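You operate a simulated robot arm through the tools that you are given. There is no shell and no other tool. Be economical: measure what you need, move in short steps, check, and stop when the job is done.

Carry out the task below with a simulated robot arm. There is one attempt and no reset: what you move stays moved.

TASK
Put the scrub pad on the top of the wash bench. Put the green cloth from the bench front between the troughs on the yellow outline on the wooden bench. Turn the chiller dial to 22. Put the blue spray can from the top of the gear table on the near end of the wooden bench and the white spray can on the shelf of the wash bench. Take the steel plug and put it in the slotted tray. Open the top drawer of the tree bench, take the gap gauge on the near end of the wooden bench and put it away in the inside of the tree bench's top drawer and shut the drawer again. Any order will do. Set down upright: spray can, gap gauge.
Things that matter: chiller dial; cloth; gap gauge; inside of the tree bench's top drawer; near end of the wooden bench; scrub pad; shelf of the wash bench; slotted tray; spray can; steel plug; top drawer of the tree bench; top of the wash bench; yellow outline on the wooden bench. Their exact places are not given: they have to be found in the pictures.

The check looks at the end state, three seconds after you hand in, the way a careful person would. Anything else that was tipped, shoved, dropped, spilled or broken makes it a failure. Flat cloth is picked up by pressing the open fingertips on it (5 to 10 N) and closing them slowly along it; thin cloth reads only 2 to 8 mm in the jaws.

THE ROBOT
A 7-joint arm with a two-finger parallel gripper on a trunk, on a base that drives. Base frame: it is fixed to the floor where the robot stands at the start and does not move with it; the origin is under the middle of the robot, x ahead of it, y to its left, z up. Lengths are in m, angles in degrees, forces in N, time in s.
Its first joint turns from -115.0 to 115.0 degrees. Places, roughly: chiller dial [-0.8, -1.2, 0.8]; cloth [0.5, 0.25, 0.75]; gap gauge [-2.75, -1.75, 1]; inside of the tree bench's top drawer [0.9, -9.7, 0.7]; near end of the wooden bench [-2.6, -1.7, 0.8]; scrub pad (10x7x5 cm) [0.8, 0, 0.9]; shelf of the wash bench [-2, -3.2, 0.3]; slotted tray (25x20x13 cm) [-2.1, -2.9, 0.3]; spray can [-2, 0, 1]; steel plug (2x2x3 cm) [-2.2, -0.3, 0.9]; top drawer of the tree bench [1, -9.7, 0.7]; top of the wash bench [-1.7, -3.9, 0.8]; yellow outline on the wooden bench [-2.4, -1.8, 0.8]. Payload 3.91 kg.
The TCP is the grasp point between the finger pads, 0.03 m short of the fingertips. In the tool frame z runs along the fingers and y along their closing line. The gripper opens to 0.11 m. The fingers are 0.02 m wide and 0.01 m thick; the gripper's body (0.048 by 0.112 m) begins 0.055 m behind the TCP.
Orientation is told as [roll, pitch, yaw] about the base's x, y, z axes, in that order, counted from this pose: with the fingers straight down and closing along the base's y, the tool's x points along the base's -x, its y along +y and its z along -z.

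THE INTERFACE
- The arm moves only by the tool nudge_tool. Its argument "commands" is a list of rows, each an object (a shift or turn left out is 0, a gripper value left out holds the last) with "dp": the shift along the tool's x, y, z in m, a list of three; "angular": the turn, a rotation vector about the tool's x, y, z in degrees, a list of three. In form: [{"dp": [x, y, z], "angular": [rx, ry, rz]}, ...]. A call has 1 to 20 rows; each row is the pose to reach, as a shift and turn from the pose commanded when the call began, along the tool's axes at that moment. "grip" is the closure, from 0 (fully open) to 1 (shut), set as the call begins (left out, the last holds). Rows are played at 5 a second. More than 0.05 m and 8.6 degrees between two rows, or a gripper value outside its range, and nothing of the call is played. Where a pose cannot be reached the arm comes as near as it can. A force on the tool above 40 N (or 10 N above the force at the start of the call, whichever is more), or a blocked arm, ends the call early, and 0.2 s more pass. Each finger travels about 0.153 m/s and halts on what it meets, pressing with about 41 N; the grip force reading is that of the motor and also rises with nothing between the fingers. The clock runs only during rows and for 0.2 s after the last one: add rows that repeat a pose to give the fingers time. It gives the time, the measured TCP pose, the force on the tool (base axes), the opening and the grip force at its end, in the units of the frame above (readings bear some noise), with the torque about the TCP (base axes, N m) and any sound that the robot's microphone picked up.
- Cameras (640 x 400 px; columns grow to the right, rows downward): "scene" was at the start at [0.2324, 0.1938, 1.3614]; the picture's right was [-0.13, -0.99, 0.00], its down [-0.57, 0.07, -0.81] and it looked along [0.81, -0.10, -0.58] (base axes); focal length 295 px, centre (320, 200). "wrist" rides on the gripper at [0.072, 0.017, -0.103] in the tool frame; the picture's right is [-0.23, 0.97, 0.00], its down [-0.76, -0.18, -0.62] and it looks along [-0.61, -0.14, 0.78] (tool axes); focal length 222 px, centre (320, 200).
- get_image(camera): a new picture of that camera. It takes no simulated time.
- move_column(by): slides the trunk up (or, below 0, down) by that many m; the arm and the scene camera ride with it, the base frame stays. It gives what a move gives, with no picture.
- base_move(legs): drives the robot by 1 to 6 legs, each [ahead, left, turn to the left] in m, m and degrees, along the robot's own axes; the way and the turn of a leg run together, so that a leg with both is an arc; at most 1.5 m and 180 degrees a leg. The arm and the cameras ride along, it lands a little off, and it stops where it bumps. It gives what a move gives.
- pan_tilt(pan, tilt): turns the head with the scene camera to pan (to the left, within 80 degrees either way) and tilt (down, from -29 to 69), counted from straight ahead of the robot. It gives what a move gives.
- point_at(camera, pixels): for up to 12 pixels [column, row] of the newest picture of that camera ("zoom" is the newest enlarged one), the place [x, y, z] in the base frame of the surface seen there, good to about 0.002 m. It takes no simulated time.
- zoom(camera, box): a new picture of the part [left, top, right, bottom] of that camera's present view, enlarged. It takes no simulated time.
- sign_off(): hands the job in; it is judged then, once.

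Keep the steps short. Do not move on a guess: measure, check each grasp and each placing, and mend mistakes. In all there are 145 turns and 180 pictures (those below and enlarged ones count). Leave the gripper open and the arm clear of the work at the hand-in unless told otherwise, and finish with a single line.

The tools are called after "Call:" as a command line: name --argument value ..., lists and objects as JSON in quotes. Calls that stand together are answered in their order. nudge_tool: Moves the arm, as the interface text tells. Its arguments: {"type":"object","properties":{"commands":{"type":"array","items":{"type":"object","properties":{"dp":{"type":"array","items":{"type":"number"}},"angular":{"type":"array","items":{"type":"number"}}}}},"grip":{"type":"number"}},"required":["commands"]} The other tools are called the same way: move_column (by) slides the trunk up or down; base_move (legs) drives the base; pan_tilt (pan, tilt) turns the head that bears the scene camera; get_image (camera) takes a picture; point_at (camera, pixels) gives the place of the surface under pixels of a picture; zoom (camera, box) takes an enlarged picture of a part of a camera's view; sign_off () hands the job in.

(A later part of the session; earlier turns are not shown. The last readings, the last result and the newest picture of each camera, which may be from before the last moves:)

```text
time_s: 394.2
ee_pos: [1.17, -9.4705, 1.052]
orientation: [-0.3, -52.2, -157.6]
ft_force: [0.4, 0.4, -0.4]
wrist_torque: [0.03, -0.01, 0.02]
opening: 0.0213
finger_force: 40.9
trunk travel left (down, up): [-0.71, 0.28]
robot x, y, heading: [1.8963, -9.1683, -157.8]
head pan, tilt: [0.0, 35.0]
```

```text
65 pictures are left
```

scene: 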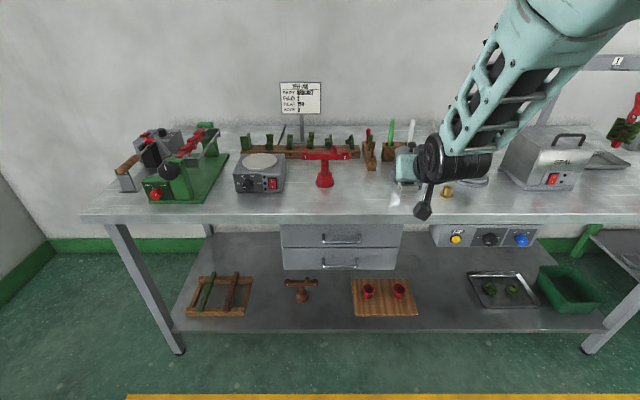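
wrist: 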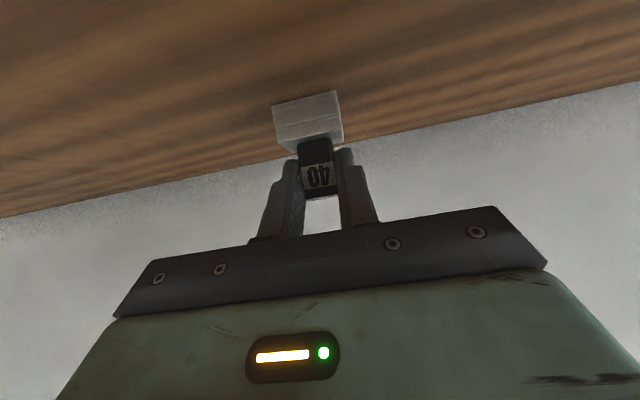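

I see two drawers; the top one's handle is at (340,239). I measure drawer, handle and free spots on the front strip of the top.

Call:
zoom --camera "scene" --box '[260, 150, 460, 280]'

Call:
point_at --camera "zoom" --pixels '[[80, 245], [450, 245], [200, 280], [320, 280], [260, 287], [260, 260], [370, 180], [370, 140], [210, 110], [600, 130], [300, 205], [430, 170]]'

```text
3.08 times, centred on (360, 215) of scene
```

zoom: 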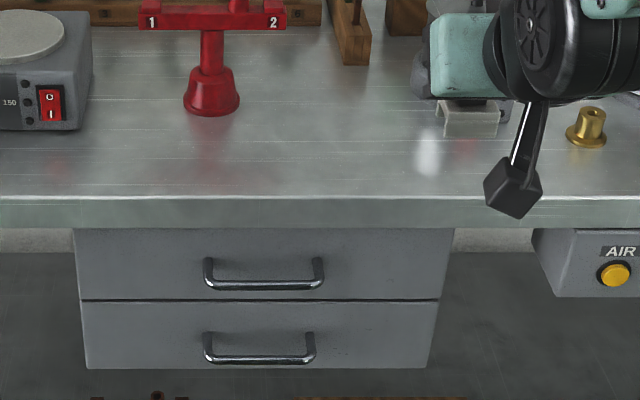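

```text
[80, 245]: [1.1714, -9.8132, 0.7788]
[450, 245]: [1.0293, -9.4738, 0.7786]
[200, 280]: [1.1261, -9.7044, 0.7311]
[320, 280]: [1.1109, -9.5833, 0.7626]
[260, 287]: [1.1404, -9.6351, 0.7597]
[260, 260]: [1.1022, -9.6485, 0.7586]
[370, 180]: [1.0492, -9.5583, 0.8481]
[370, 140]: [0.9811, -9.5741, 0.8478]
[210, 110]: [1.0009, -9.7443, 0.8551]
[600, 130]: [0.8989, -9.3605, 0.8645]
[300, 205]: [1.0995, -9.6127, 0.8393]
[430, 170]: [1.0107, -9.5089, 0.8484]
```

I'll set the gauge temporarily on the front strip at about (0.9625,-9.518). I drive ahead 0.2, right 0.035.

Call:
base_move --legs '[[0.2, -0.035, 0]]'

Call:
get_image --camera "scene"

```text
time_s: 395.9
ee_pos: [0.9693, -9.5172, 1.0521]
orientation: [-0.3, -52.1, -157.4]
ft_force: [0.0, 1.0, -0.4]
wrist_torque: [-0.04, 0.01, 0.02]
opening: 0.021
finger_force: 41.3
trunk travel left (down, up): [-0.71, 0.28]
robot x, y, heading: [1.6923, -9.2087, -157.5]
head pan, tilt: [0.0, 35.0]
```

```text
63 pictures are left
```

scene: 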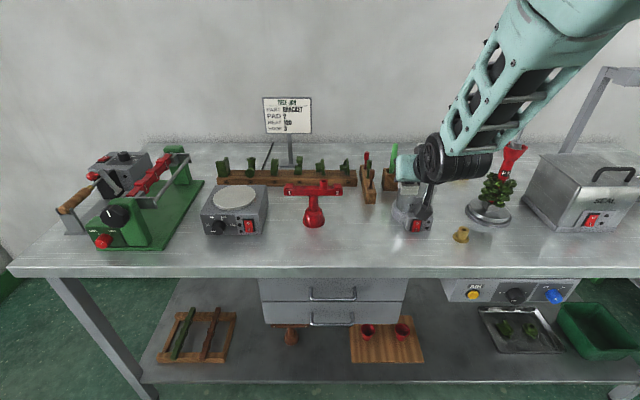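

There's a small grey box with a red switch near (413,225) close to my spot. I enlarge to see.

Call:
zoom --camera "scene" --box '[350, 140, 500, 270]'

Call:
point_at --camera "zoom" --pixels '[[250, 320], [290, 365], [330, 310], [235, 365], [470, 400], [200, 400], [270, 230], [480, 390], [220, 270], [300, 250]]'

Call:
get_image --camera "wrist"

```text
3.08 times, centred on (425, 205) of scene
```

zoom: 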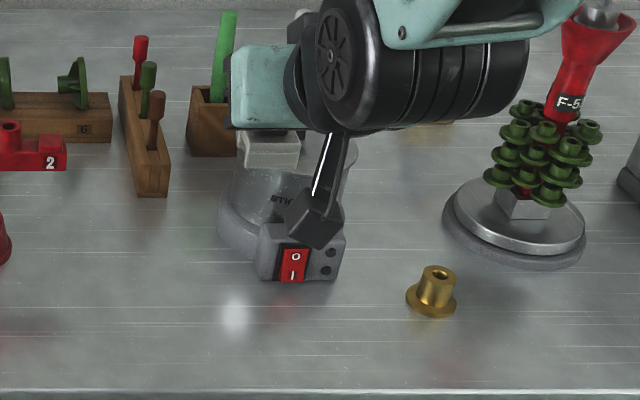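

```text
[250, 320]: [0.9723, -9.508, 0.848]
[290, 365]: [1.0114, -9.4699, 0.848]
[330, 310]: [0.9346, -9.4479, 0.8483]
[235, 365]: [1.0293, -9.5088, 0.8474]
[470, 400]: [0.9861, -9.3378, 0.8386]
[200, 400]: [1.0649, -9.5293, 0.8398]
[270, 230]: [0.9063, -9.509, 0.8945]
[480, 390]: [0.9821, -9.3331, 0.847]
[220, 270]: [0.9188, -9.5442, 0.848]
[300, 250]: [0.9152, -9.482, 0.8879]
```

```text
61 pictures are left
```

wrist: 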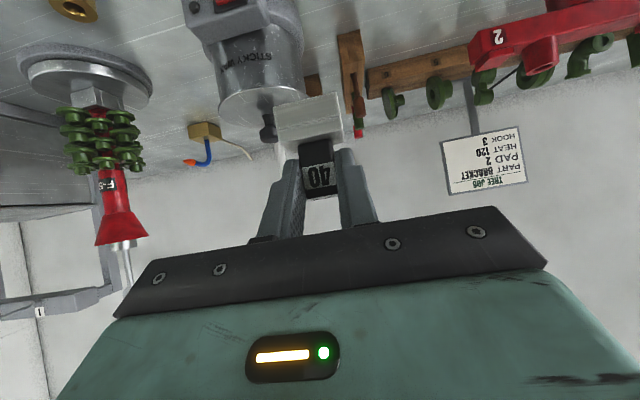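

A wax pot stands right there. I choose the free strip between it and the red clamp instead: (1.014,-9.616). I shift left 0.108 and back 0.014 and recheck.

Call:
base_move --legs '[[-0.014, 0.108, 0]]'

Call:
zoom --camera "scene" --box '[270, 140, 470, 270]'

```text
time_s: 397.1
ee_pos: [1.025, -9.6116, 1.0527]
orientation: [-0.4, -52.1, -157.6]
ft_force: [-0.5, -0.2, -0.6]
wrist_torque: [0.02, -0.02, 0.0]
opening: 0.0212
finger_force: 41.1
trunk travel left (down, up): [-0.71, 0.28]
robot x, y, heading: [1.7477, -9.3067, -157.4]
head pan, tilt: [0.0, 35.0]
```

```text
3.08 times, centred on (370, 205) of scene
```

zoom: 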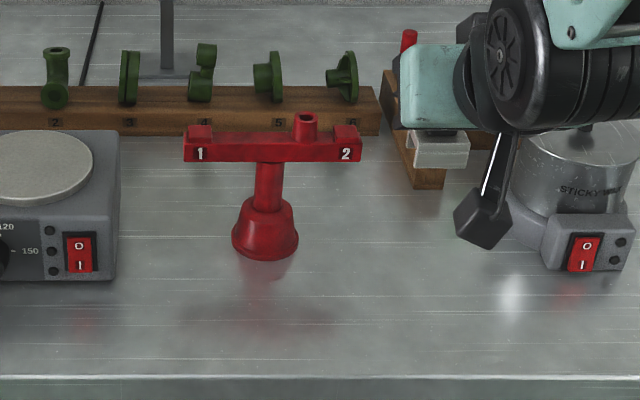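

The strip below is free. I lower 0.15 and release.

Call:
nudge_tool --commands '[{"dp": [0.035, 0, 0.027]}, {"dp": [0.07, 0, 0.0545]}, {"dp": [0.1, 0, 0.0778]}, {"dp": [0.1144, 0, 0.089]}, {"dp": [0.1184, 0, 0.0921]}, {"dp": [0.1184, 0, 0.0921]}]'

Call:
get_image --camera "wrist"

```text
time_s: 398.5
ee_pos: [1.0241, -9.6119, 0.9024]
orientation: [-0.3, -52.1, -157.6]
ft_force: [-0.2, -0.7, -0.9]
wrist_torque: [0.02, 0.0, -0.02]
opening: 0.0211
finger_force: 40.8
trunk travel left (down, up): [-0.71, 0.28]
robot x, y, heading: [1.7494, -9.3088, -157.4]
head pan, tilt: [0.0, 35.0]
```

```text
59 pictures are left
```

wrist: 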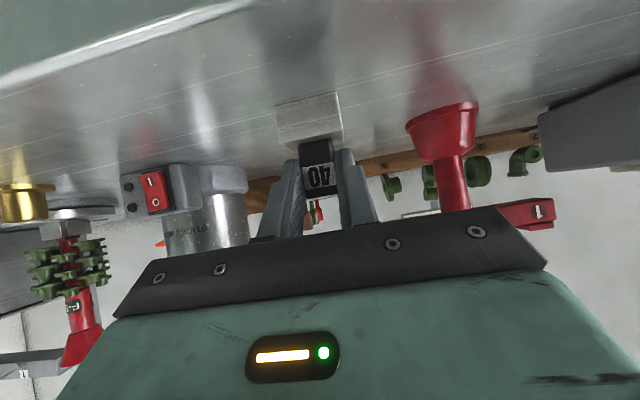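

I lower 1.5 mm more to be sure it stands, then open and back off.

Call:
nudge_tool --commands '[{"dp": [0.0012, 0, 0.0009]}, {"dp": [0.0012, 0, 0.0009]}]'

Call:
nudge_tool --commands '[{}, {}, {}]' --grip 0.5

Call:
base_move --legs '[[-0.3, 0, 0]]'

Call:
zoom --camera "scene" --box '[240, 120, 480, 280]'

```text
time_s: 399.1
ee_pos: [1.0241, -9.611, 0.9015]
orientation: [-0.3, -52.2, -157.6]
ft_force: [1.7, 0.9, 11.4]
wrist_torque: [0.0, -0.07, 0.02]
opening: 0.0213
finger_force: 40.6
trunk travel left (down, up): [-0.71, 0.28]
robot x, y, heading: [1.7459, -9.3039, -157.5]
head pan, tilt: [0.0, 35.0]
```

```text
time_s: 399.9
ee_pos: [1.0242, -9.6112, 0.9007]
orientation: [-0.3, -52.0, -157.6]
ft_force: [-0.2, -0.3, -0.1]
wrist_torque: [0.01, -0.01, 0.0]
opening: 0.0553
finger_force: 0.0
trunk travel left (down, up): [-0.71, 0.28]
robot x, y, heading: [1.7486, -9.3046, -157.5]
head pan, tilt: [0.0, 35.0]
```

```text
time_s: 401.9
ee_pos: [1.3019, -9.4951, 0.9008]
orientation: [-0.4, -52.1, -157.6]
ft_force: [-0.3, 0.5, -0.2]
wrist_torque: [0.01, -0.04, 0.03]
opening: 0.055
finger_force: 0.2
trunk travel left (down, up): [-0.71, 0.28]
robot x, y, heading: [2.0235, -9.1862, -157.3]
head pan, tilt: [0.0, 35.0]
```

```text
2.50 times, centred on (360, 200) of scene
```

zoom: 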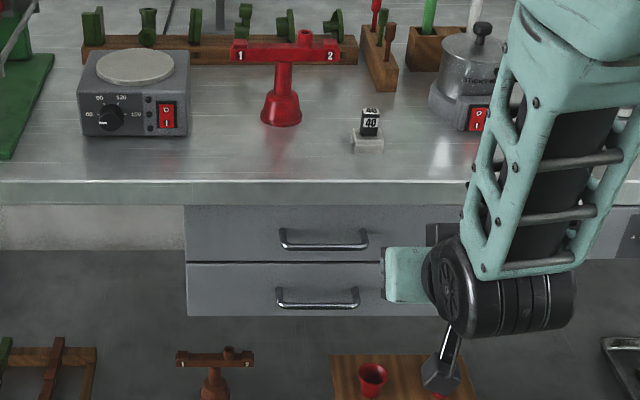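

The gauge stands on the strip. Now the drawer: I'll grip the bar handle with the tool horizontal and fingers closing vertically. I raise and level the tool, roll it 90°, and lower the trunk.

Call:
nudge_tool --commands '[{"dp": [-0.035, 0, -0.02], "angular": [0, -7.6, 0]}, {"dp": [-0.07, 0, -0.04], "angular": [0, -15.2, 0]}, {"dp": [-0.106, 0, -0.06], "angular": [0, -22.8, 0]}, {"dp": [-0.141, 0, -0.08], "angular": [0, -30.4, 0]}, {"dp": [-0.176, 0, -0.099], "angular": [0, -37.8, 0]}, {"dp": [-0.176, 0, -0.099], "angular": [0, -37.8, 0]}]'

Call:
nudge_tool --commands '[{"angular": [0, 0, 8.2]}, {"angular": [0, 0, 16.4]}, {"angular": [0, 0, 24.6]}, {"angular": [0, 0, 32.8]}, {"angular": [0, 0, 41]}, {"angular": [0, 0, 49.2]}, {"angular": [0, 0, 57.4]}, {"angular": [0, 0, 65.6]}, {"angular": [0, 0, 73.8]}, {"angular": [0, 0, 82]}, {"angular": [0, 0, 90]}, {"angular": [0, 0, 90]}]'

Call:
move_column --by -0.34

Call:
get_image --camera "scene"

Call:
get_image --camera "wrist"

```text
time_s: 403.3
ee_pos: [1.2749, -9.5067, 1.1004]
orientation: [-84.1, -89.8, -73.8]
ft_force: [-0.3, -0.3, 0.3]
wrist_torque: [-0.02, -0.01, 0.01]
opening: 0.055
finger_force: 0.1
trunk travel left (down, up): [-0.71, 0.28]
robot x, y, heading: [2.0262, -9.1896, -157.5]
head pan, tilt: [0.0, 35.0]
```

```text
time_s: 405.9
ee_pos: [1.2756, -9.5065, 1.1004]
orientation: [89.9, -0.1, 112.2]
ft_force: [1.1, 1.5, -0.4]
wrist_torque: [0.04, 0.0, 0.02]
opening: 0.055
finger_force: 0.0
trunk travel left (down, up): [-0.71, 0.28]
robot x, y, heading: [2.0256, -9.1891, -157.6]
head pan, tilt: [0.0, 35.0]
```

```text
time_s: 409.2
ee_pos: [1.2755, -9.5057, 0.7602]
orientation: [89.9, -0.2, 112.2]
ft_force: [0.7, 0.6, 0.4]
wrist_torque: [0.02, 0.02, 0.0]
opening: 0.055
finger_force: 0.0
trunk travel left (down, up): [-0.37, 0.62]
robot x, y, heading: [2.0299, -9.1904, -157.4]
head pan, tilt: [0.0, 35.0]
```

```text
57 pictures are left
```

scene: 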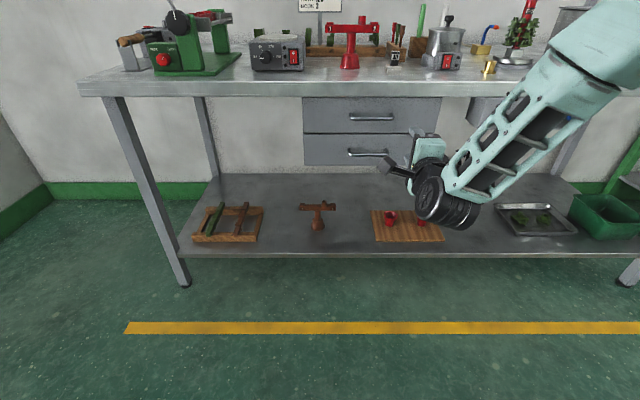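

```text
56 pictures are left
```

wrist: 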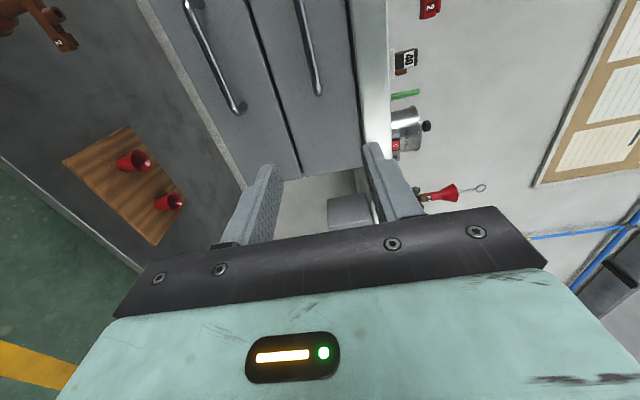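

Now the tool is horizontal with the camera at its left. I measure the top handle from both cameras.

Call:
point_at --camera "wrist" --pixels '[[318, 85], [311, 55], [302, 20], [330, 60], [290, 40], [270, 60], [350, 100]]'

Call:
zoom --camera "scene" --box '[295, 85, 455, 175]'

Call:
point_at --camera "zoom" --pixels '[[220, 137], [390, 140], [305, 140], [305, 100], [30, 70], [575, 70], [30, 180], [305, 70]]'

```text
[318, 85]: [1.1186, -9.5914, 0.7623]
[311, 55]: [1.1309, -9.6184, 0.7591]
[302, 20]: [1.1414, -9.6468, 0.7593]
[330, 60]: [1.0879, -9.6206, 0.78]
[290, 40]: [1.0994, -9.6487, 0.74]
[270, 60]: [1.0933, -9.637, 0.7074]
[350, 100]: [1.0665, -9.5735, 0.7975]
```

```text
4.00 times, centred on (375, 130) of scene
```

zoom: 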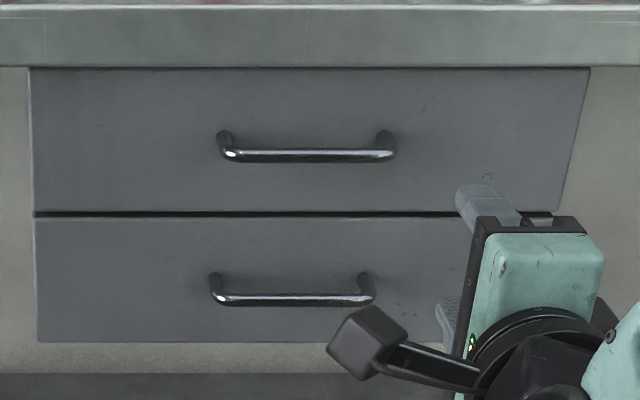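

```text
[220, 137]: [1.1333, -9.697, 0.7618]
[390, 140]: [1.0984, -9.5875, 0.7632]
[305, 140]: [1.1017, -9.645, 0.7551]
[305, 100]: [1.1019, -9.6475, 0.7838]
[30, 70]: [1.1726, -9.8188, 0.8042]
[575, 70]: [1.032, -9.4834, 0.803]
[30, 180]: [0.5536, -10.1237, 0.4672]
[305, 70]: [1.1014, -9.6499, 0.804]
```

Bar centre ≈ (1.141,-9.645,0.760), 0.036 off the drawer front. I drive left 0.077 and ahead 0.14.

Call:
base_move --legs '[[0, 0.077, 0], [0.14, 0, 0]]'

Call:
get_image --camera "wrist"

```text
time_s: 411.2
ee_pos: [1.176, -9.6356, 0.7596]
orientation: [89.7, -0.3, 112.3]
ft_force: [-0.4, -0.7, 0.0]
wrist_torque: [0.0, -0.01, 0.0]
opening: 0.0549
finger_force: 0.0
trunk travel left (down, up): [-0.37, 0.62]
robot x, y, heading: [1.9289, -9.316, -157.2]
head pan, tilt: [0.0, 35.0]
```

```text
54 pictures are left
```

wrist: 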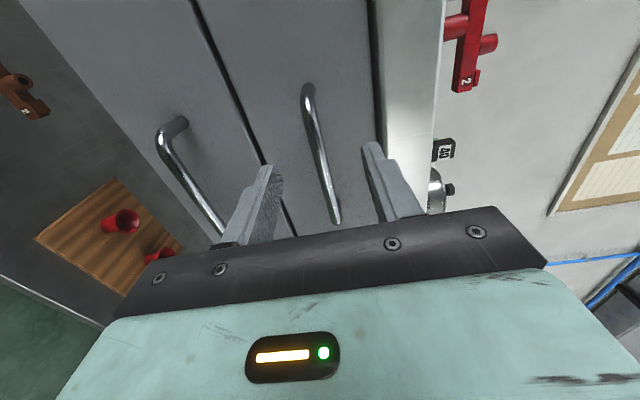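

The bar is between the fingers. I advance 0.028 and close.

Call:
nudge_tool --commands '[{"dp": [0, 0, 0.015]}, {"dp": [0, 0, 0.028]}, {"dp": [0, 0, 0.028]}]'

Call:
nudge_tool --commands '[{}, {}, {}, {}]' --grip 1

Call:
base_move --legs '[[-0.12, 0, 0]]'

Call:
get_image --camera "scene"

```text
time_s: 412.0
ee_pos: [1.1501, -9.6456, 0.7601]
orientation: [89.8, -0.1, 112.3]
ft_force: [0.0, -0.3, 1.3]
wrist_torque: [0.01, 0.0, -0.02]
opening: 0.0548
finger_force: 0.1
trunk travel left (down, up): [-0.37, 0.62]
robot x, y, heading: [1.9283, -9.3139, -157.3]
head pan, tilt: [0.0, 35.0]
```

```text
time_s: 413.0
ee_pos: [1.1509, -9.6447, 0.7591]
orientation: [89.8, -0.2, 112.4]
ft_force: [-0.5, 0.1, -1.6]
wrist_torque: [-0.17, -0.09, 0.02]
opening: 0.0095
finger_force: 45.1
trunk travel left (down, up): [-0.37, 0.62]
robot x, y, heading: [1.9271, -9.3152, -157.3]
head pan, tilt: [0.0, 35.0]
```

```text
time_s: 414.3
ee_pos: [1.2626, -9.5974, 0.7591]
orientation: [89.9, -0.2, 112.3]
ft_force: [2.9, -6.2, -2.7]
wrist_torque: [-0.15, -0.12, -0.58]
opening: 0.0098
finger_force: 45.1
trunk travel left (down, up): [-0.37, 0.62]
robot x, y, heading: [2.0419, -9.2692, -157.2]
head pan, tilt: [0.0, 35.0]
```

```text
53 pictures are left
```

scene: 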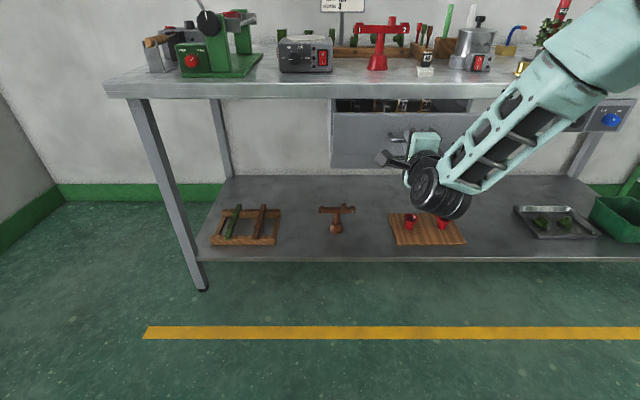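

The drawer comes out. I pull 0.12 m more.

Call:
base_move --legs '[[-0.12, 0, 0]]'

Call:
pan_tilt --pan 5 --tilt 45

Call:
get_image --camera "scene"

```text
time_s: 415.6
ee_pos: [1.3542, -9.5606, 0.761]
orientation: [89.4, -0.3, 112.5]
ft_force: [-3.0, -2.5, -32.7]
wrist_torque: [-0.03, -0.58, -0.16]
opening: 0.0096
finger_force: 45.1
trunk travel left (down, up): [-0.37, 0.62]
robot x, y, heading: [2.1203, -9.2344, -157.2]
head pan, tilt: [0.0, 35.0]
stopped in leg 1: the robot was blocked; the commanded pose is now the measured one
```

```text
time_s: 416.3
ee_pos: [1.3511, -9.5621, 0.7602]
orientation: [89.3, -0.3, 112.4]
ft_force: [-1.4, 0.1, -40.6]
wrist_torque: [-0.04, -0.57, -0.16]
opening: 0.0097
finger_force: 44.8
trunk travel left (down, up): [-0.37, 0.62]
robot x, y, heading: [2.1231, -9.2377, -157.2]
head pan, tilt: [5.0, 45.0]
```

```text
52 pictures are left
```

scene: 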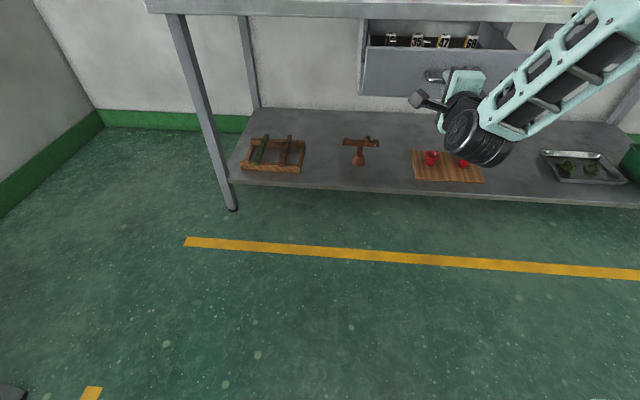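

The drawer hit its stop, about 0.22 m out. I open the fingers, back off and raise the trunk to see into it.

Call:
nudge_tool --commands '[{}, {}, {}]' --grip 0.5

Call:
base_move --legs '[[-0.2, 0, 0]]'

Call:
move_column --by 0.4

Call:
pan_tilt --pan 0 --tilt 40

Call:
get_image --camera "scene"

```text
time_s: 417.1
ee_pos: [1.3508, -9.5621, 0.7673]
orientation: [90.3, -0.2, 112.3]
ft_force: [-0.5, 0.0, 0.2]
wrist_torque: [0.0, 0.0, 0.03]
opening: 0.0551
finger_force: 0.1
trunk travel left (down, up): [-0.37, 0.62]
robot x, y, heading: [2.1221, -9.2364, -157.0]
head pan, tilt: [5.0, 45.0]
```

```text
time_s: 417.9
ee_pos: [1.3508, -9.5611, 0.767]
orientation: [90.4, -0.3, 112.3]
ft_force: [0.1, 0.0, 0.1]
wrist_torque: [0.01, 0.0, -0.04]
opening: 0.0549
finger_force: 0.1
trunk travel left (down, up): [-0.37, 0.62]
robot x, y, heading: [2.1177, -9.2378, -157.2]
head pan, tilt: [5.0, 45.0]
stopped in leg 1: the robot was blocked; the commanded pose is now the measured one
```

```text
time_s: 418.8
ee_pos: [1.3537, -9.5605, 0.7905]
orientation: [88.0, -0.4, 112.6]
ft_force: [-0.1, -1.7, -26.2]
wrist_torque: [-0.06, -0.41, 0.39]
opening: 0.0677
finger_force: 12.6
trunk travel left (down, up): [-0.408, 0.582]
robot x, y, heading: [2.1199, -9.2327, -156.9]
head pan, tilt: [5.0, 45.0]
stopped: the force on the tool passed its limit (the readings are from after the stop); the commanded pose is now the measured one
```

```text
time_s: 419.4
ee_pos: [1.3535, -9.5619, 0.7927]
orientation: [88.3, -0.2, 112.4]
ft_force: [1.3, 0.8, -33.4]
wrist_torque: [0.05, -0.55, -0.07]
opening: 0.0719
finger_force: 16.7
trunk travel left (down, up): [-0.408, 0.582]
robot x, y, heading: [2.1217, -9.2356, -157.3]
head pan, tilt: [0.0, 40.0]
```

```text
51 pictures are left
```

scene: 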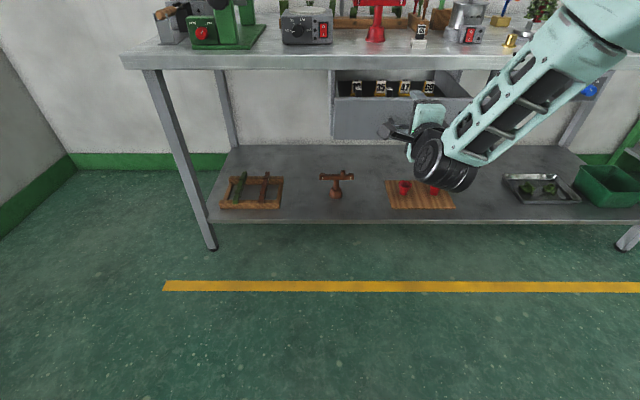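

My back is blocked by something behind, so the fingers are still around the bar and pressed it up. I undo the lift right away and retract the tool with the arm.

Call:
move_column --by -0.032

Call:
nudge_tool --commands '[{}, {}]' --grip 0.4

Call:
get_image --camera "wrist"

```text
time_s: 420.2
ee_pos: [1.3531, -9.5614, 0.7649]
orientation: [89.1, -0.3, 112.5]
ft_force: [-0.3, 0.6, -0.7]
wrist_torque: [0.04, 0.02, -0.03]
opening: 0.0548
finger_force: 0.0
trunk travel left (down, up): [-0.376, 0.614]
robot x, y, heading: [2.1269, -9.2321, -157.1]
head pan, tilt: [0.0, 40.0]
```

```text
time_s: 420.8
ee_pos: [1.3527, -9.5601, 0.7631]
orientation: [88.9, -0.3, 112.5]
ft_force: [0.3, 0.4, -0.5]
wrist_torque: [-0.01, -0.04, 0.0]
opening: 0.0661
finger_force: 0.0
trunk travel left (down, up): [-0.376, 0.614]
robot x, y, heading: [2.1185, -9.2367, -156.9]
head pan, tilt: [0.0, 40.0]
```

```text
50 pictures are left
```

wrist: 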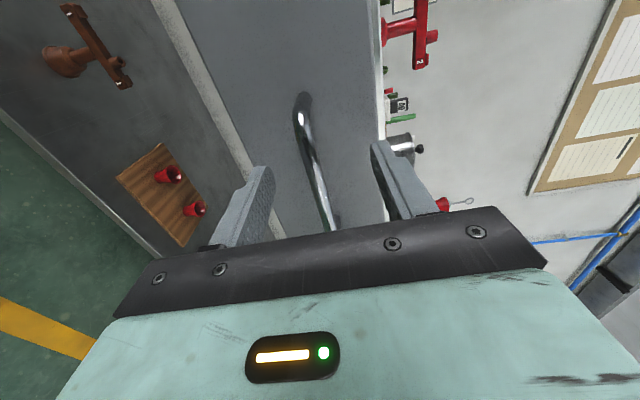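

No force left. I pull the tool straight back 0.09 with the arm.

Call:
nudge_tool --commands '[{"dp": [0, 0, -0.03]}, {"dp": [0, 0, -0.06]}, {"dp": [0, 0, -0.09]}, {"dp": [0, 0, -0.09]}]'

Call:
get_image --camera "wrist"

Call:
pan_tilt --pan 80 --tilt 40

Call:
get_image --camera "scene"

```text
time_s: 421.8
ee_pos: [1.4367, -9.5263, 0.7659]
orientation: [88.8, -0.4, 112.5]
ft_force: [0.4, -0.1, -0.4]
wrist_torque: [0.0, 0.01, 0.0]
opening: 0.0662
finger_force: 0.0
trunk travel left (down, up): [-0.376, 0.614]
robot x, y, heading: [2.1179, -9.2357, -157.2]
head pan, tilt: [0.0, 40.0]
```

```text
49 pictures are left
```

wrist: 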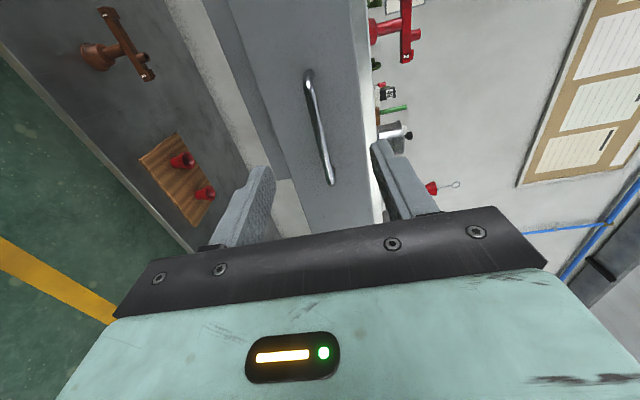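

```text
time_s: 423.3
ee_pos: [1.436, -9.5259, 0.7639]
orientation: [88.8, -0.2, 112.5]
ft_force: [-0.1, -0.3, 0.1]
wrist_torque: [-0.01, 0.01, 0.02]
opening: 0.0659
finger_force: 0.0
trunk travel left (down, up): [-0.376, 0.614]
robot x, y, heading: [2.1209, -9.2392, -157.3]
head pan, tilt: [80.0, 40.0]
```

```text
48 pictures are left
```

scene: 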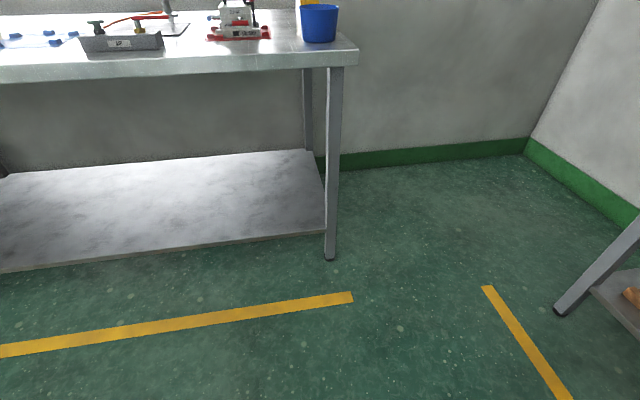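

The tool is free of the handle; the drawer is 0.22 m out. I raise the trunk and bring the tool back to vertical (roll, then pitch).

Call:
move_column --by 0.376

Call:
nudge_tool --commands '[{"angular": [0, 0, -8.2]}, {"angular": [0, 0, -16.4]}, {"angular": [0, 0, -24.6]}, {"angular": [0, 0, -32.8]}, {"angular": [0, 0, -41]}, {"angular": [0, 0, -49.2]}, {"angular": [0, 0, -57.4]}, {"angular": [0, 0, -65.6]}, {"angular": [0, 0, -73.8]}, {"angular": [0, 0, -82]}, {"angular": [0, 0, -90]}, {"angular": [0, 0, -90]}]'

Call:
nudge_tool --commands '[{"dp": [0, 0, -0.015], "angular": [0, 8.2, 0]}, {"dp": [0, 0, -0.03], "angular": [0, 16.4, 0]}, {"dp": [0, 0, -0.045], "angular": [0, 24.6, 0]}, {"dp": [0, 0, -0.06], "angular": [0, 32.8, 0]}, {"dp": [0, 0, -0.075], "angular": [0, 41, 0]}, {"dp": [0, 0, -0.09], "angular": [0, 49.2, 0]}, {"dp": [0, 0, -0.105], "angular": [0, 57.4, 0]}, {"dp": [0, 0, -0.12], "angular": [0, 65.6, 0]}, {"dp": [0, 0, -0.135], "angular": [0, 73.8, 0]}, {"dp": [0, 0, -0.14], "angular": [0, 82, 0]}, {"dp": [0, 0, -0.14], "angular": [0, 89, 0]}, {"dp": [0, 0, -0.14], "angular": [0, 89, 0]}]'

Call:
pan_tilt --pan 0 --tilt 35

Call:
get_image --camera "scene"

```text
time_s: 427.0
ee_pos: [1.4365, -9.5264, 1.1411]
orientation: [88.8, -0.3, 112.5]
ft_force: [0.2, 0.4, 0.7]
wrist_torque: [-0.01, -0.02, 0.02]
opening: 0.066
finger_force: 0.0
trunk travel left (down, up): [-0.752, 0.238]
robot x, y, heading: [2.1195, -9.2322, -157.2]
head pan, tilt: [80.0, 40.0]
```

```text
time_s: 429.6
ee_pos: [1.4358, -9.5274, 1.1415]
orientation: [-17.4, -88.8, -140.2]
ft_force: [-0.2, 0.5, -0.1]
wrist_torque: [0.02, 0.03, 0.01]
opening: 0.066
finger_force: 0.1
trunk travel left (down, up): [-0.752, 0.238]
robot x, y, heading: [2.1231, -9.2357, -157.1]
head pan, tilt: [80.0, 40.0]
```

```text
time_s: 432.2
ee_pos: [1.5651, -9.4721, 1.1441]
orientation: [-0.3, 0.3, -157.5]
ft_force: [0.3, 0.4, 0.6]
wrist_torque: [-0.01, -0.01, 0.0]
opening: 0.0661
finger_force: 0.1
trunk travel left (down, up): [-0.752, 0.238]
robot x, y, heading: [2.1194, -9.2363, -157.3]
head pan, tilt: [80.0, 40.0]
```

```text
time_s: 433.7
ee_pos: [1.5669, -9.4729, 1.143]
orientation: [-0.3, 0.2, -157.5]
ft_force: [-0.1, 0.0, 0.4]
wrist_torque: [-0.01, 0.04, 0.03]
opening: 0.066
finger_force: 0.1
trunk travel left (down, up): [-0.752, 0.238]
robot x, y, heading: [2.1281, -9.234, -157.2]
head pan, tilt: [0.0, 35.0]
```

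```text
47 pictures are left
```

scene: 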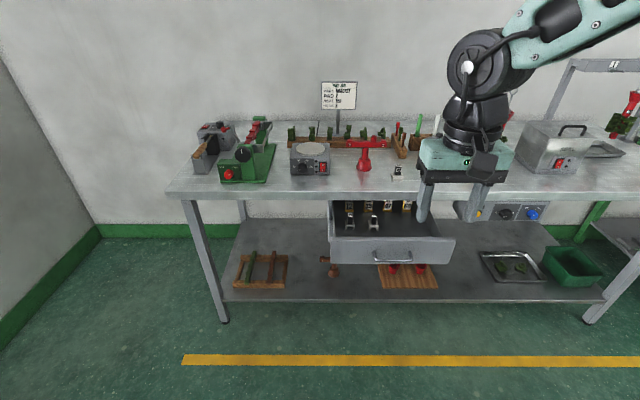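

Drawer open with other gauges inside. I enlarge it and measure the free floor, the front wall and the gauge on top.

Call:
zoom --camera "scene" --box '[310, 155, 470, 270]'

Call:
point_at --camera "zoom" --pixels '[[155, 330], [350, 300], [430, 330], [250, 300], [160, 270], [255, 285], [380, 190], [100, 320], [560, 320], [330, 345], [440, 240], [350, 60]]'

```text
3.48 times, centred on (390, 212) of scene
```

zoom: 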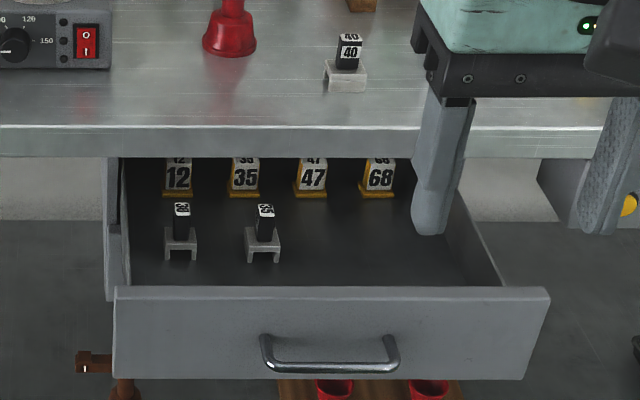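

```text
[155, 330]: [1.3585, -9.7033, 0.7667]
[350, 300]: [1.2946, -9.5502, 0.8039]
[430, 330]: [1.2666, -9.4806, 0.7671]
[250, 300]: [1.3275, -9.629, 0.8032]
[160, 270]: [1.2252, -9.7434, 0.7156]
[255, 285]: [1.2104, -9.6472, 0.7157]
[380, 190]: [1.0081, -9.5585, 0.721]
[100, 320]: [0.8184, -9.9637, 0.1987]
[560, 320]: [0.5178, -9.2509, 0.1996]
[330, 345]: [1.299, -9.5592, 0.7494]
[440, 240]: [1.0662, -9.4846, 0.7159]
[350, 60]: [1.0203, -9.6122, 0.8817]
```

Floor of the drawer z 0.716, front wall top 0.804, two small gauges and four blocks inside, free space right of them. I re-take the gauge from above: drive ahead 0.56 and right 0.083.

Call:
base_move --legs '[[0, -0.083, 0], [0.56, 0, 0]]'

Call:
get_image --camera "wrist"

Call:
get_image --camera "scene"

```text
time_s: 437.6
ee_pos: [1.0161, -9.6152, 1.1449]
orientation: [-0.3, 0.3, -157.6]
ft_force: [-0.7, -0.1, 0.7]
wrist_torque: [0.02, -0.05, 0.02]
opening: 0.0659
finger_force: 0.0
trunk travel left (down, up): [-0.752, 0.238]
robot x, y, heading: [1.5691, -9.3761, -157.1]
head pan, tilt: [0.0, 35.0]
```

```text
45 pictures are left
```

wrist: 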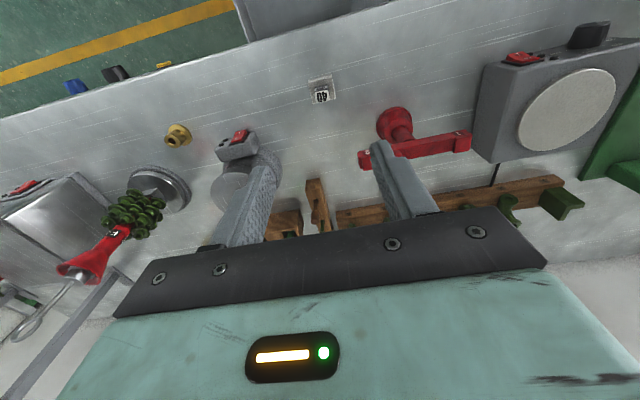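

```text
44 pictures are left
```

scene: 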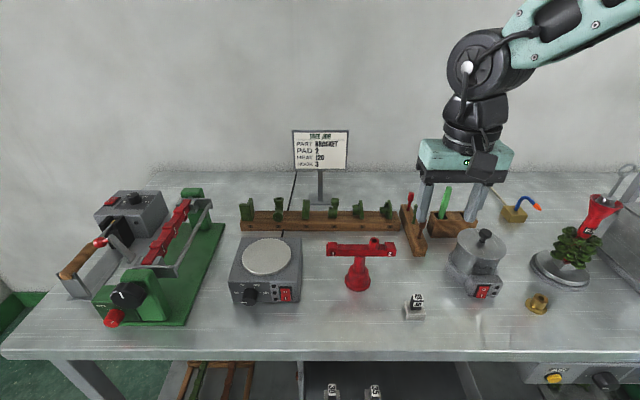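

Call:
zoom --camera "wrist" --box '[290, 65, 350, 115]'

Call:
point_at --camera "zoom" --pixels '[[295, 345], [350, 340], [320, 345], [295, 300], [355, 290], [340, 315], [200, 170], [430, 120]]'

Call:
zoom --camera "scene" --box '[390, 280, 440, 325]'

Call:
point_at --camera "zoom" --pixels '[[330, 170], [290, 170], [375, 170], [330, 125], [300, 290], [370, 130]]'

```text
8.00 times, centred on (320, 90) of wrist
```

zoom: 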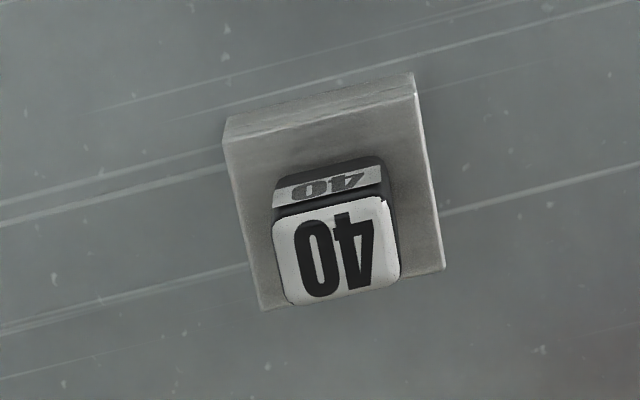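

```text
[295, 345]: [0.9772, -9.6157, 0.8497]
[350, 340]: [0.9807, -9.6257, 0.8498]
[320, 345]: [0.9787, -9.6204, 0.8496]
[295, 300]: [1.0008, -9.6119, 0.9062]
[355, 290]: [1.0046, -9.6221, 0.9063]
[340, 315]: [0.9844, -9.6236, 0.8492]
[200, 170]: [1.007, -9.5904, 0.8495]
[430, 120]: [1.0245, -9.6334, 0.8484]
```

```text
8.89 times, centred on (415, 302) of scene
```

zoom: 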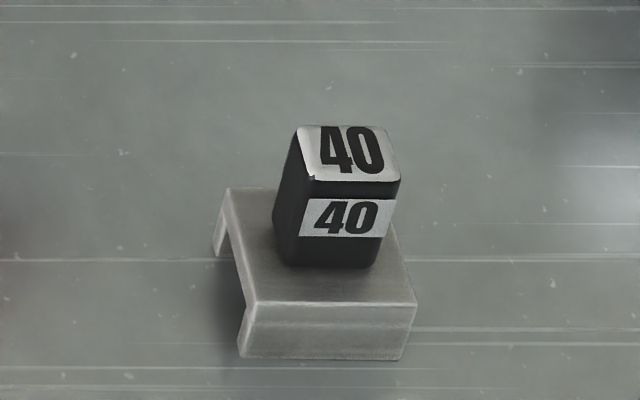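

```text
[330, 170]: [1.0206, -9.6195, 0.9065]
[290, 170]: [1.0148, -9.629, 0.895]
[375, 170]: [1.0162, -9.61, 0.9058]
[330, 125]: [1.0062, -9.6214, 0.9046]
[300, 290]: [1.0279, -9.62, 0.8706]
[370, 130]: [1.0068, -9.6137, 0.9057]
```

Handle top centre ≈ (1.012,-9.618). I descend to TCP z≈0.908 and close.

Call:
nudge_tool --commands '[{"dp": [-0.005, 0.001, 0.045]}, {"dp": [-0.005, 0.001, 0.09]}, {"dp": [-0.005, 0.001, 0.135]}, {"dp": [-0.005, 0.001, 0.18]}, {"dp": [-0.005, 0.001, 0.215]}, {"dp": [-0.005, 0.001, 0.237]}, {"dp": [-0.005, 0.001, 0.237]}]'

Call:
nudge_tool --commands '[{}, {}, {}, {}]' --grip 1

Call:
get_image --camera "wrist"

```text
time_s: 439.2
ee_pos: [1.012, -9.6142, 0.9075]
orientation: [-0.3, 0.3, -157.6]
ft_force: [0.5, -0.2, -0.6]
wrist_torque: [-0.01, -0.03, -0.01]
opening: 0.0661
finger_force: 0.2
trunk travel left (down, up): [-0.752, 0.238]
robot x, y, heading: [1.5715, -9.3771, -157.1]
head pan, tilt: [0.0, 35.0]
```

```text
time_s: 440.2
ee_pos: [1.0124, -9.615, 0.9063]
orientation: [-0.3, 0.1, -157.5]
ft_force: [-0.6, 0.9, 0.0]
wrist_torque: [0.01, 0.01, 0.02]
opening: 0.0209
finger_force: 41.5
trunk travel left (down, up): [-0.752, 0.238]
robot x, y, heading: [1.5721, -9.3734, -157.2]
head pan, tilt: [0.0, 35.0]
```

```text
41 pictures are left
```

wrist: 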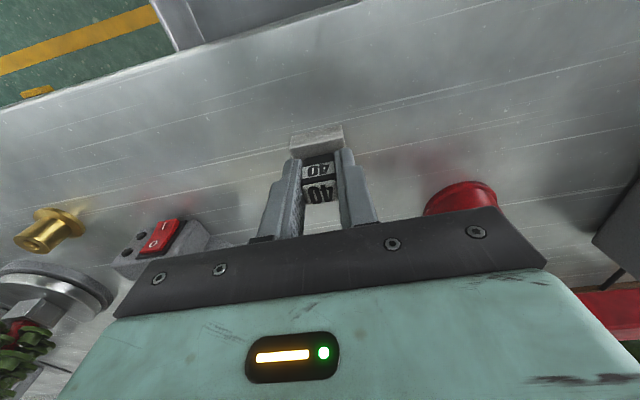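

Held. I lift 0.13, back 0.19 so that it's over the drawer, and look.

Call:
nudge_tool --commands '[{"dp": [0, 0, -0.045]}, {"dp": [0, 0, -0.09]}, {"dp": [0, 0, -0.13]}, {"dp": [0, 0, -0.13]}]'

Call:
base_move --legs '[[-0.19, 0, 0]]'

Call:
pan_tilt --pan 0 --tilt 55

Call:
get_image --camera "scene"

Call:
get_image --camera "wrist"

```text
time_s: 441.2
ee_pos: [1.0131, -9.6156, 1.0365]
orientation: [-0.3, 0.2, -157.5]
ft_force: [0.4, -0.2, 0.3]
wrist_torque: [0.0, 0.01, -0.01]
opening: 0.0212
finger_force: 40.6
trunk travel left (down, up): [-0.752, 0.238]
robot x, y, heading: [1.5732, -9.3757, -157.2]
head pan, tilt: [0.0, 35.0]
```

```text
time_s: 442.7
ee_pos: [1.1867, -9.5435, 1.0368]
orientation: [-0.4, 0.2, -157.5]
ft_force: [0.7, 1.1, -1.0]
wrist_torque: [0.03, 0.02, 0.0]
opening: 0.0214
finger_force: 41.3
trunk travel left (down, up): [-0.752, 0.238]
robot x, y, heading: [1.7469, -9.3058, -157.0]
head pan, tilt: [0.0, 35.0]
```

```text
time_s: 443.6
ee_pos: [1.188, -9.5433, 1.0368]
orientation: [-0.3, 0.3, -157.5]
ft_force: [0.2, 0.1, -0.1]
wrist_torque: [0.0, -0.02, -0.03]
opening: 0.0211
finger_force: 40.5
trunk travel left (down, up): [-0.752, 0.238]
robot x, y, heading: [1.746, -9.3017, -157.1]
head pan, tilt: [0.0, 55.0]
```

```text
40 pictures are left
```

scene: 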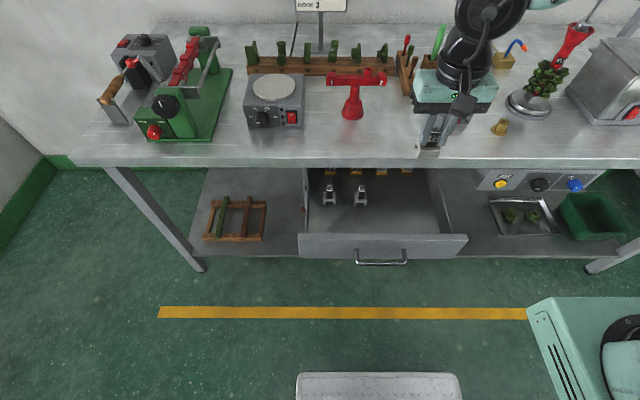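

```text
39 pictures are left
```

wrist: 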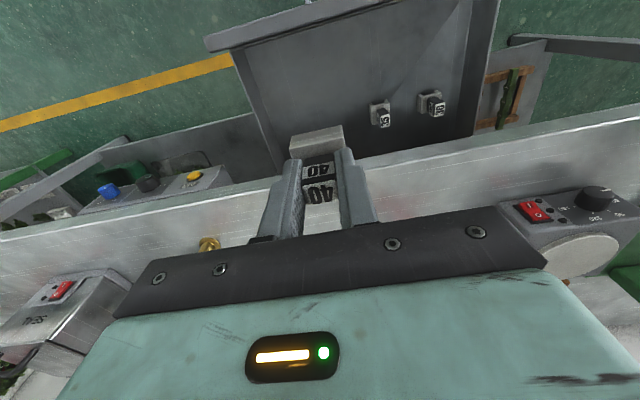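

Call:
point_at --camera "scene" --pixels '[[361, 190], [329, 190], [400, 210], [400, 195], [430, 215], [440, 225], [400, 234], [360, 205], [400, 178], [440, 200], [445, 236], [420, 165]]'

```text
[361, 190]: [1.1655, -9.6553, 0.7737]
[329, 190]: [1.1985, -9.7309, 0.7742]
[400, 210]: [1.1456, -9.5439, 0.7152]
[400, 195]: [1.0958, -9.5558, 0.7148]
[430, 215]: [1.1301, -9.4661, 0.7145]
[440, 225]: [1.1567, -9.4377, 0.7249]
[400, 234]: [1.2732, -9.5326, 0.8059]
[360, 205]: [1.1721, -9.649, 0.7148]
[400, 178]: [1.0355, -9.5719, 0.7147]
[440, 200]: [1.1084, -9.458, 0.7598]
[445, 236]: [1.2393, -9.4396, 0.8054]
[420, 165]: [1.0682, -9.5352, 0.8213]
```

Free floor at (1.167,-9.541), between the small gauge and the right wall. I shift 2 cm, lower the trunk 0.2, then check.

Call:
nudge_tool --commands '[{"dp": [-0.0185, -0.01, 0]}, {"dp": [-0.0185, -0.01, 0]}]'

Call:
move_column --by -0.19

Call:
get_image --camera "wrist"

Call:
get_image --camera "scene"

```text
time_s: 444.2
ee_pos: [1.1674, -9.5397, 1.0347]
orientation: [-0.2, 0.2, -157.4]
ft_force: [0.4, -0.8, -0.6]
wrist_torque: [0.0, 0.02, -0.02]
opening: 0.021
finger_force: 40.7
trunk travel left (down, up): [-0.752, 0.238]
robot x, y, heading: [1.7479, -9.3014, -157.3]
head pan, tilt: [0.0, 55.0]
```

```text
time_s: 446.2
ee_pos: [1.1669, -9.5403, 0.846]
orientation: [-0.2, 0.2, -157.5]
ft_force: [-0.7, 0.5, -1.1]
wrist_torque: [0.01, 0.0, 0.01]
opening: 0.0209
finger_force: 40.8
trunk travel left (down, up): [-0.562, 0.428]
robot x, y, heading: [1.7441, -9.3046, -157.1]
head pan, tilt: [0.0, 55.0]
```

```text
38 pictures are left
```

wrist: 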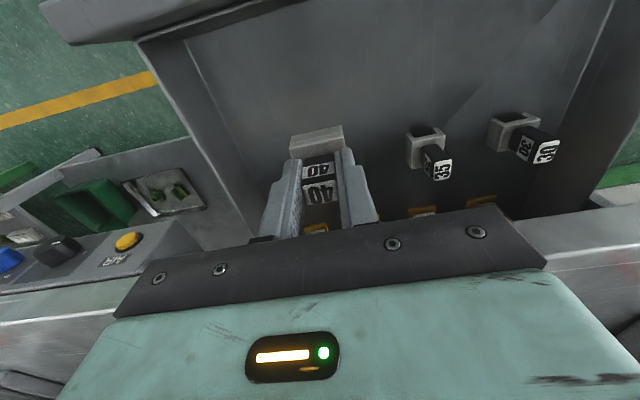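

```text
37 pictures are left
```

scene: 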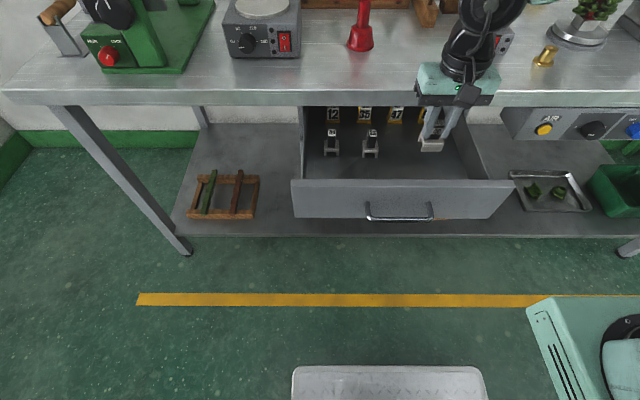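

Clear. I lower 0.070, then the last 2 mm, and open.

Call:
nudge_tool --commands '[{"dp": [0, 0, 0.04]}, {"dp": [0, 0, 0.065]}, {"dp": [0, 0, 0.0715]}, {"dp": [0, 0, 0.0715]}]'

Call:
nudge_tool --commands '[{"dp": [0, 0, 0.0015]}, {"dp": [0, 0, 0.0015]}]'

Call:
get_image --camera "wrist"

```text
time_s: 447.2
ee_pos: [1.1669, -9.5417, 0.7754]
orientation: [-0.3, 0.2, -157.5]
ft_force: [-0.3, 0.3, -1.0]
wrist_torque: [0.03, 0.03, 0.01]
opening: 0.0212
finger_force: 41.0
trunk travel left (down, up): [-0.562, 0.428]
robot x, y, heading: [1.7437, -9.3044, -157.3]
head pan, tilt: [0.0, 55.0]
```

```text
time_s: 447.9
ee_pos: [1.1663, -9.5397, 0.7743]
orientation: [-0.2, 0.1, -157.5]
ft_force: [-0.2, 2.2, 8.9]
wrist_torque: [-0.07, -0.01, 0.02]
opening: 0.0212
finger_force: 40.9
trunk travel left (down, up): [-0.562, 0.428]
robot x, y, heading: [1.7492, -9.3047, -156.9]
head pan, tilt: [0.0, 55.0]
```

```text
36 pictures are left
```

wrist: 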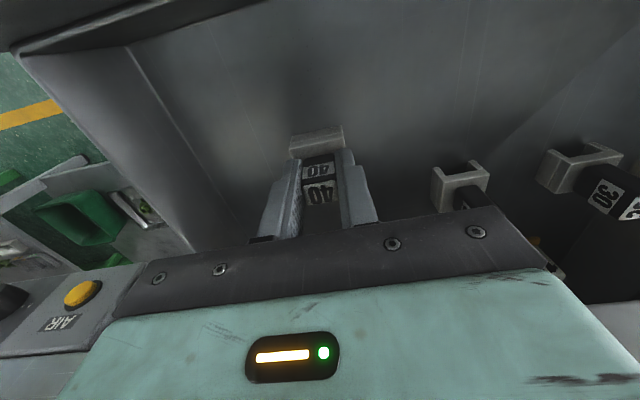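

It touches the floor (8.9 N). I open and rise.

Call:
nudge_tool --commands '[{}, {}, {}]' --grip 0.5

Call:
nudge_tool --commands '[{"dp": [0, 0, -0.04]}, {"dp": [0, 0, -0.08]}, {"dp": [0, 0, -0.12]}, {"dp": [0, 0, -0.16]}, {"dp": [0, 0, -0.2]}, {"dp": [0, 0, -0.24]}, {"dp": [0, 0, -0.24]}]'

Call:
get_image --camera "wrist"

```text
time_s: 448.6
ee_pos: [1.1682, -9.5399, 0.773]
orientation: [-0.3, 0.2, -157.5]
ft_force: [0.2, -0.3, 0.2]
wrist_torque: [-0.01, 0.05, 0.02]
opening: 0.0548
finger_force: 0.1
trunk travel left (down, up): [-0.562, 0.428]
robot x, y, heading: [1.7468, -9.3059, -157.3]
head pan, tilt: [0.0, 55.0]
```

```text
time_s: 450.2
ee_pos: [1.1691, -9.5425, 1.0151]
orientation: [-0.3, 0.3, -157.5]
ft_force: [0.1, -0.6, -0.8]
wrist_torque: [0.0, 0.0, 0.01]
opening: 0.0552
finger_force: 0.1
trunk travel left (down, up): [-0.562, 0.428]
robot x, y, heading: [1.7444, -9.3029, -157.2]
head pan, tilt: [0.0, 55.0]
```

```text
35 pictures are left
```

wrist: 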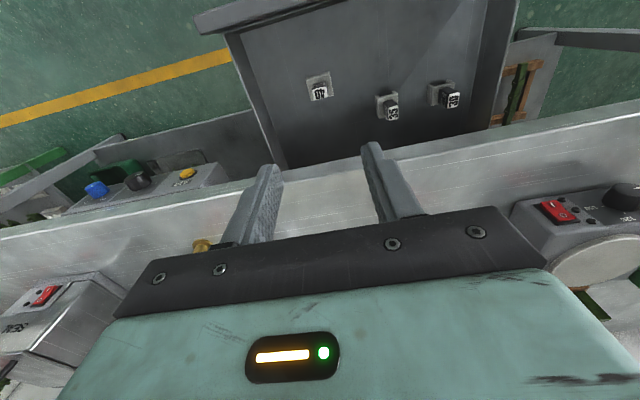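

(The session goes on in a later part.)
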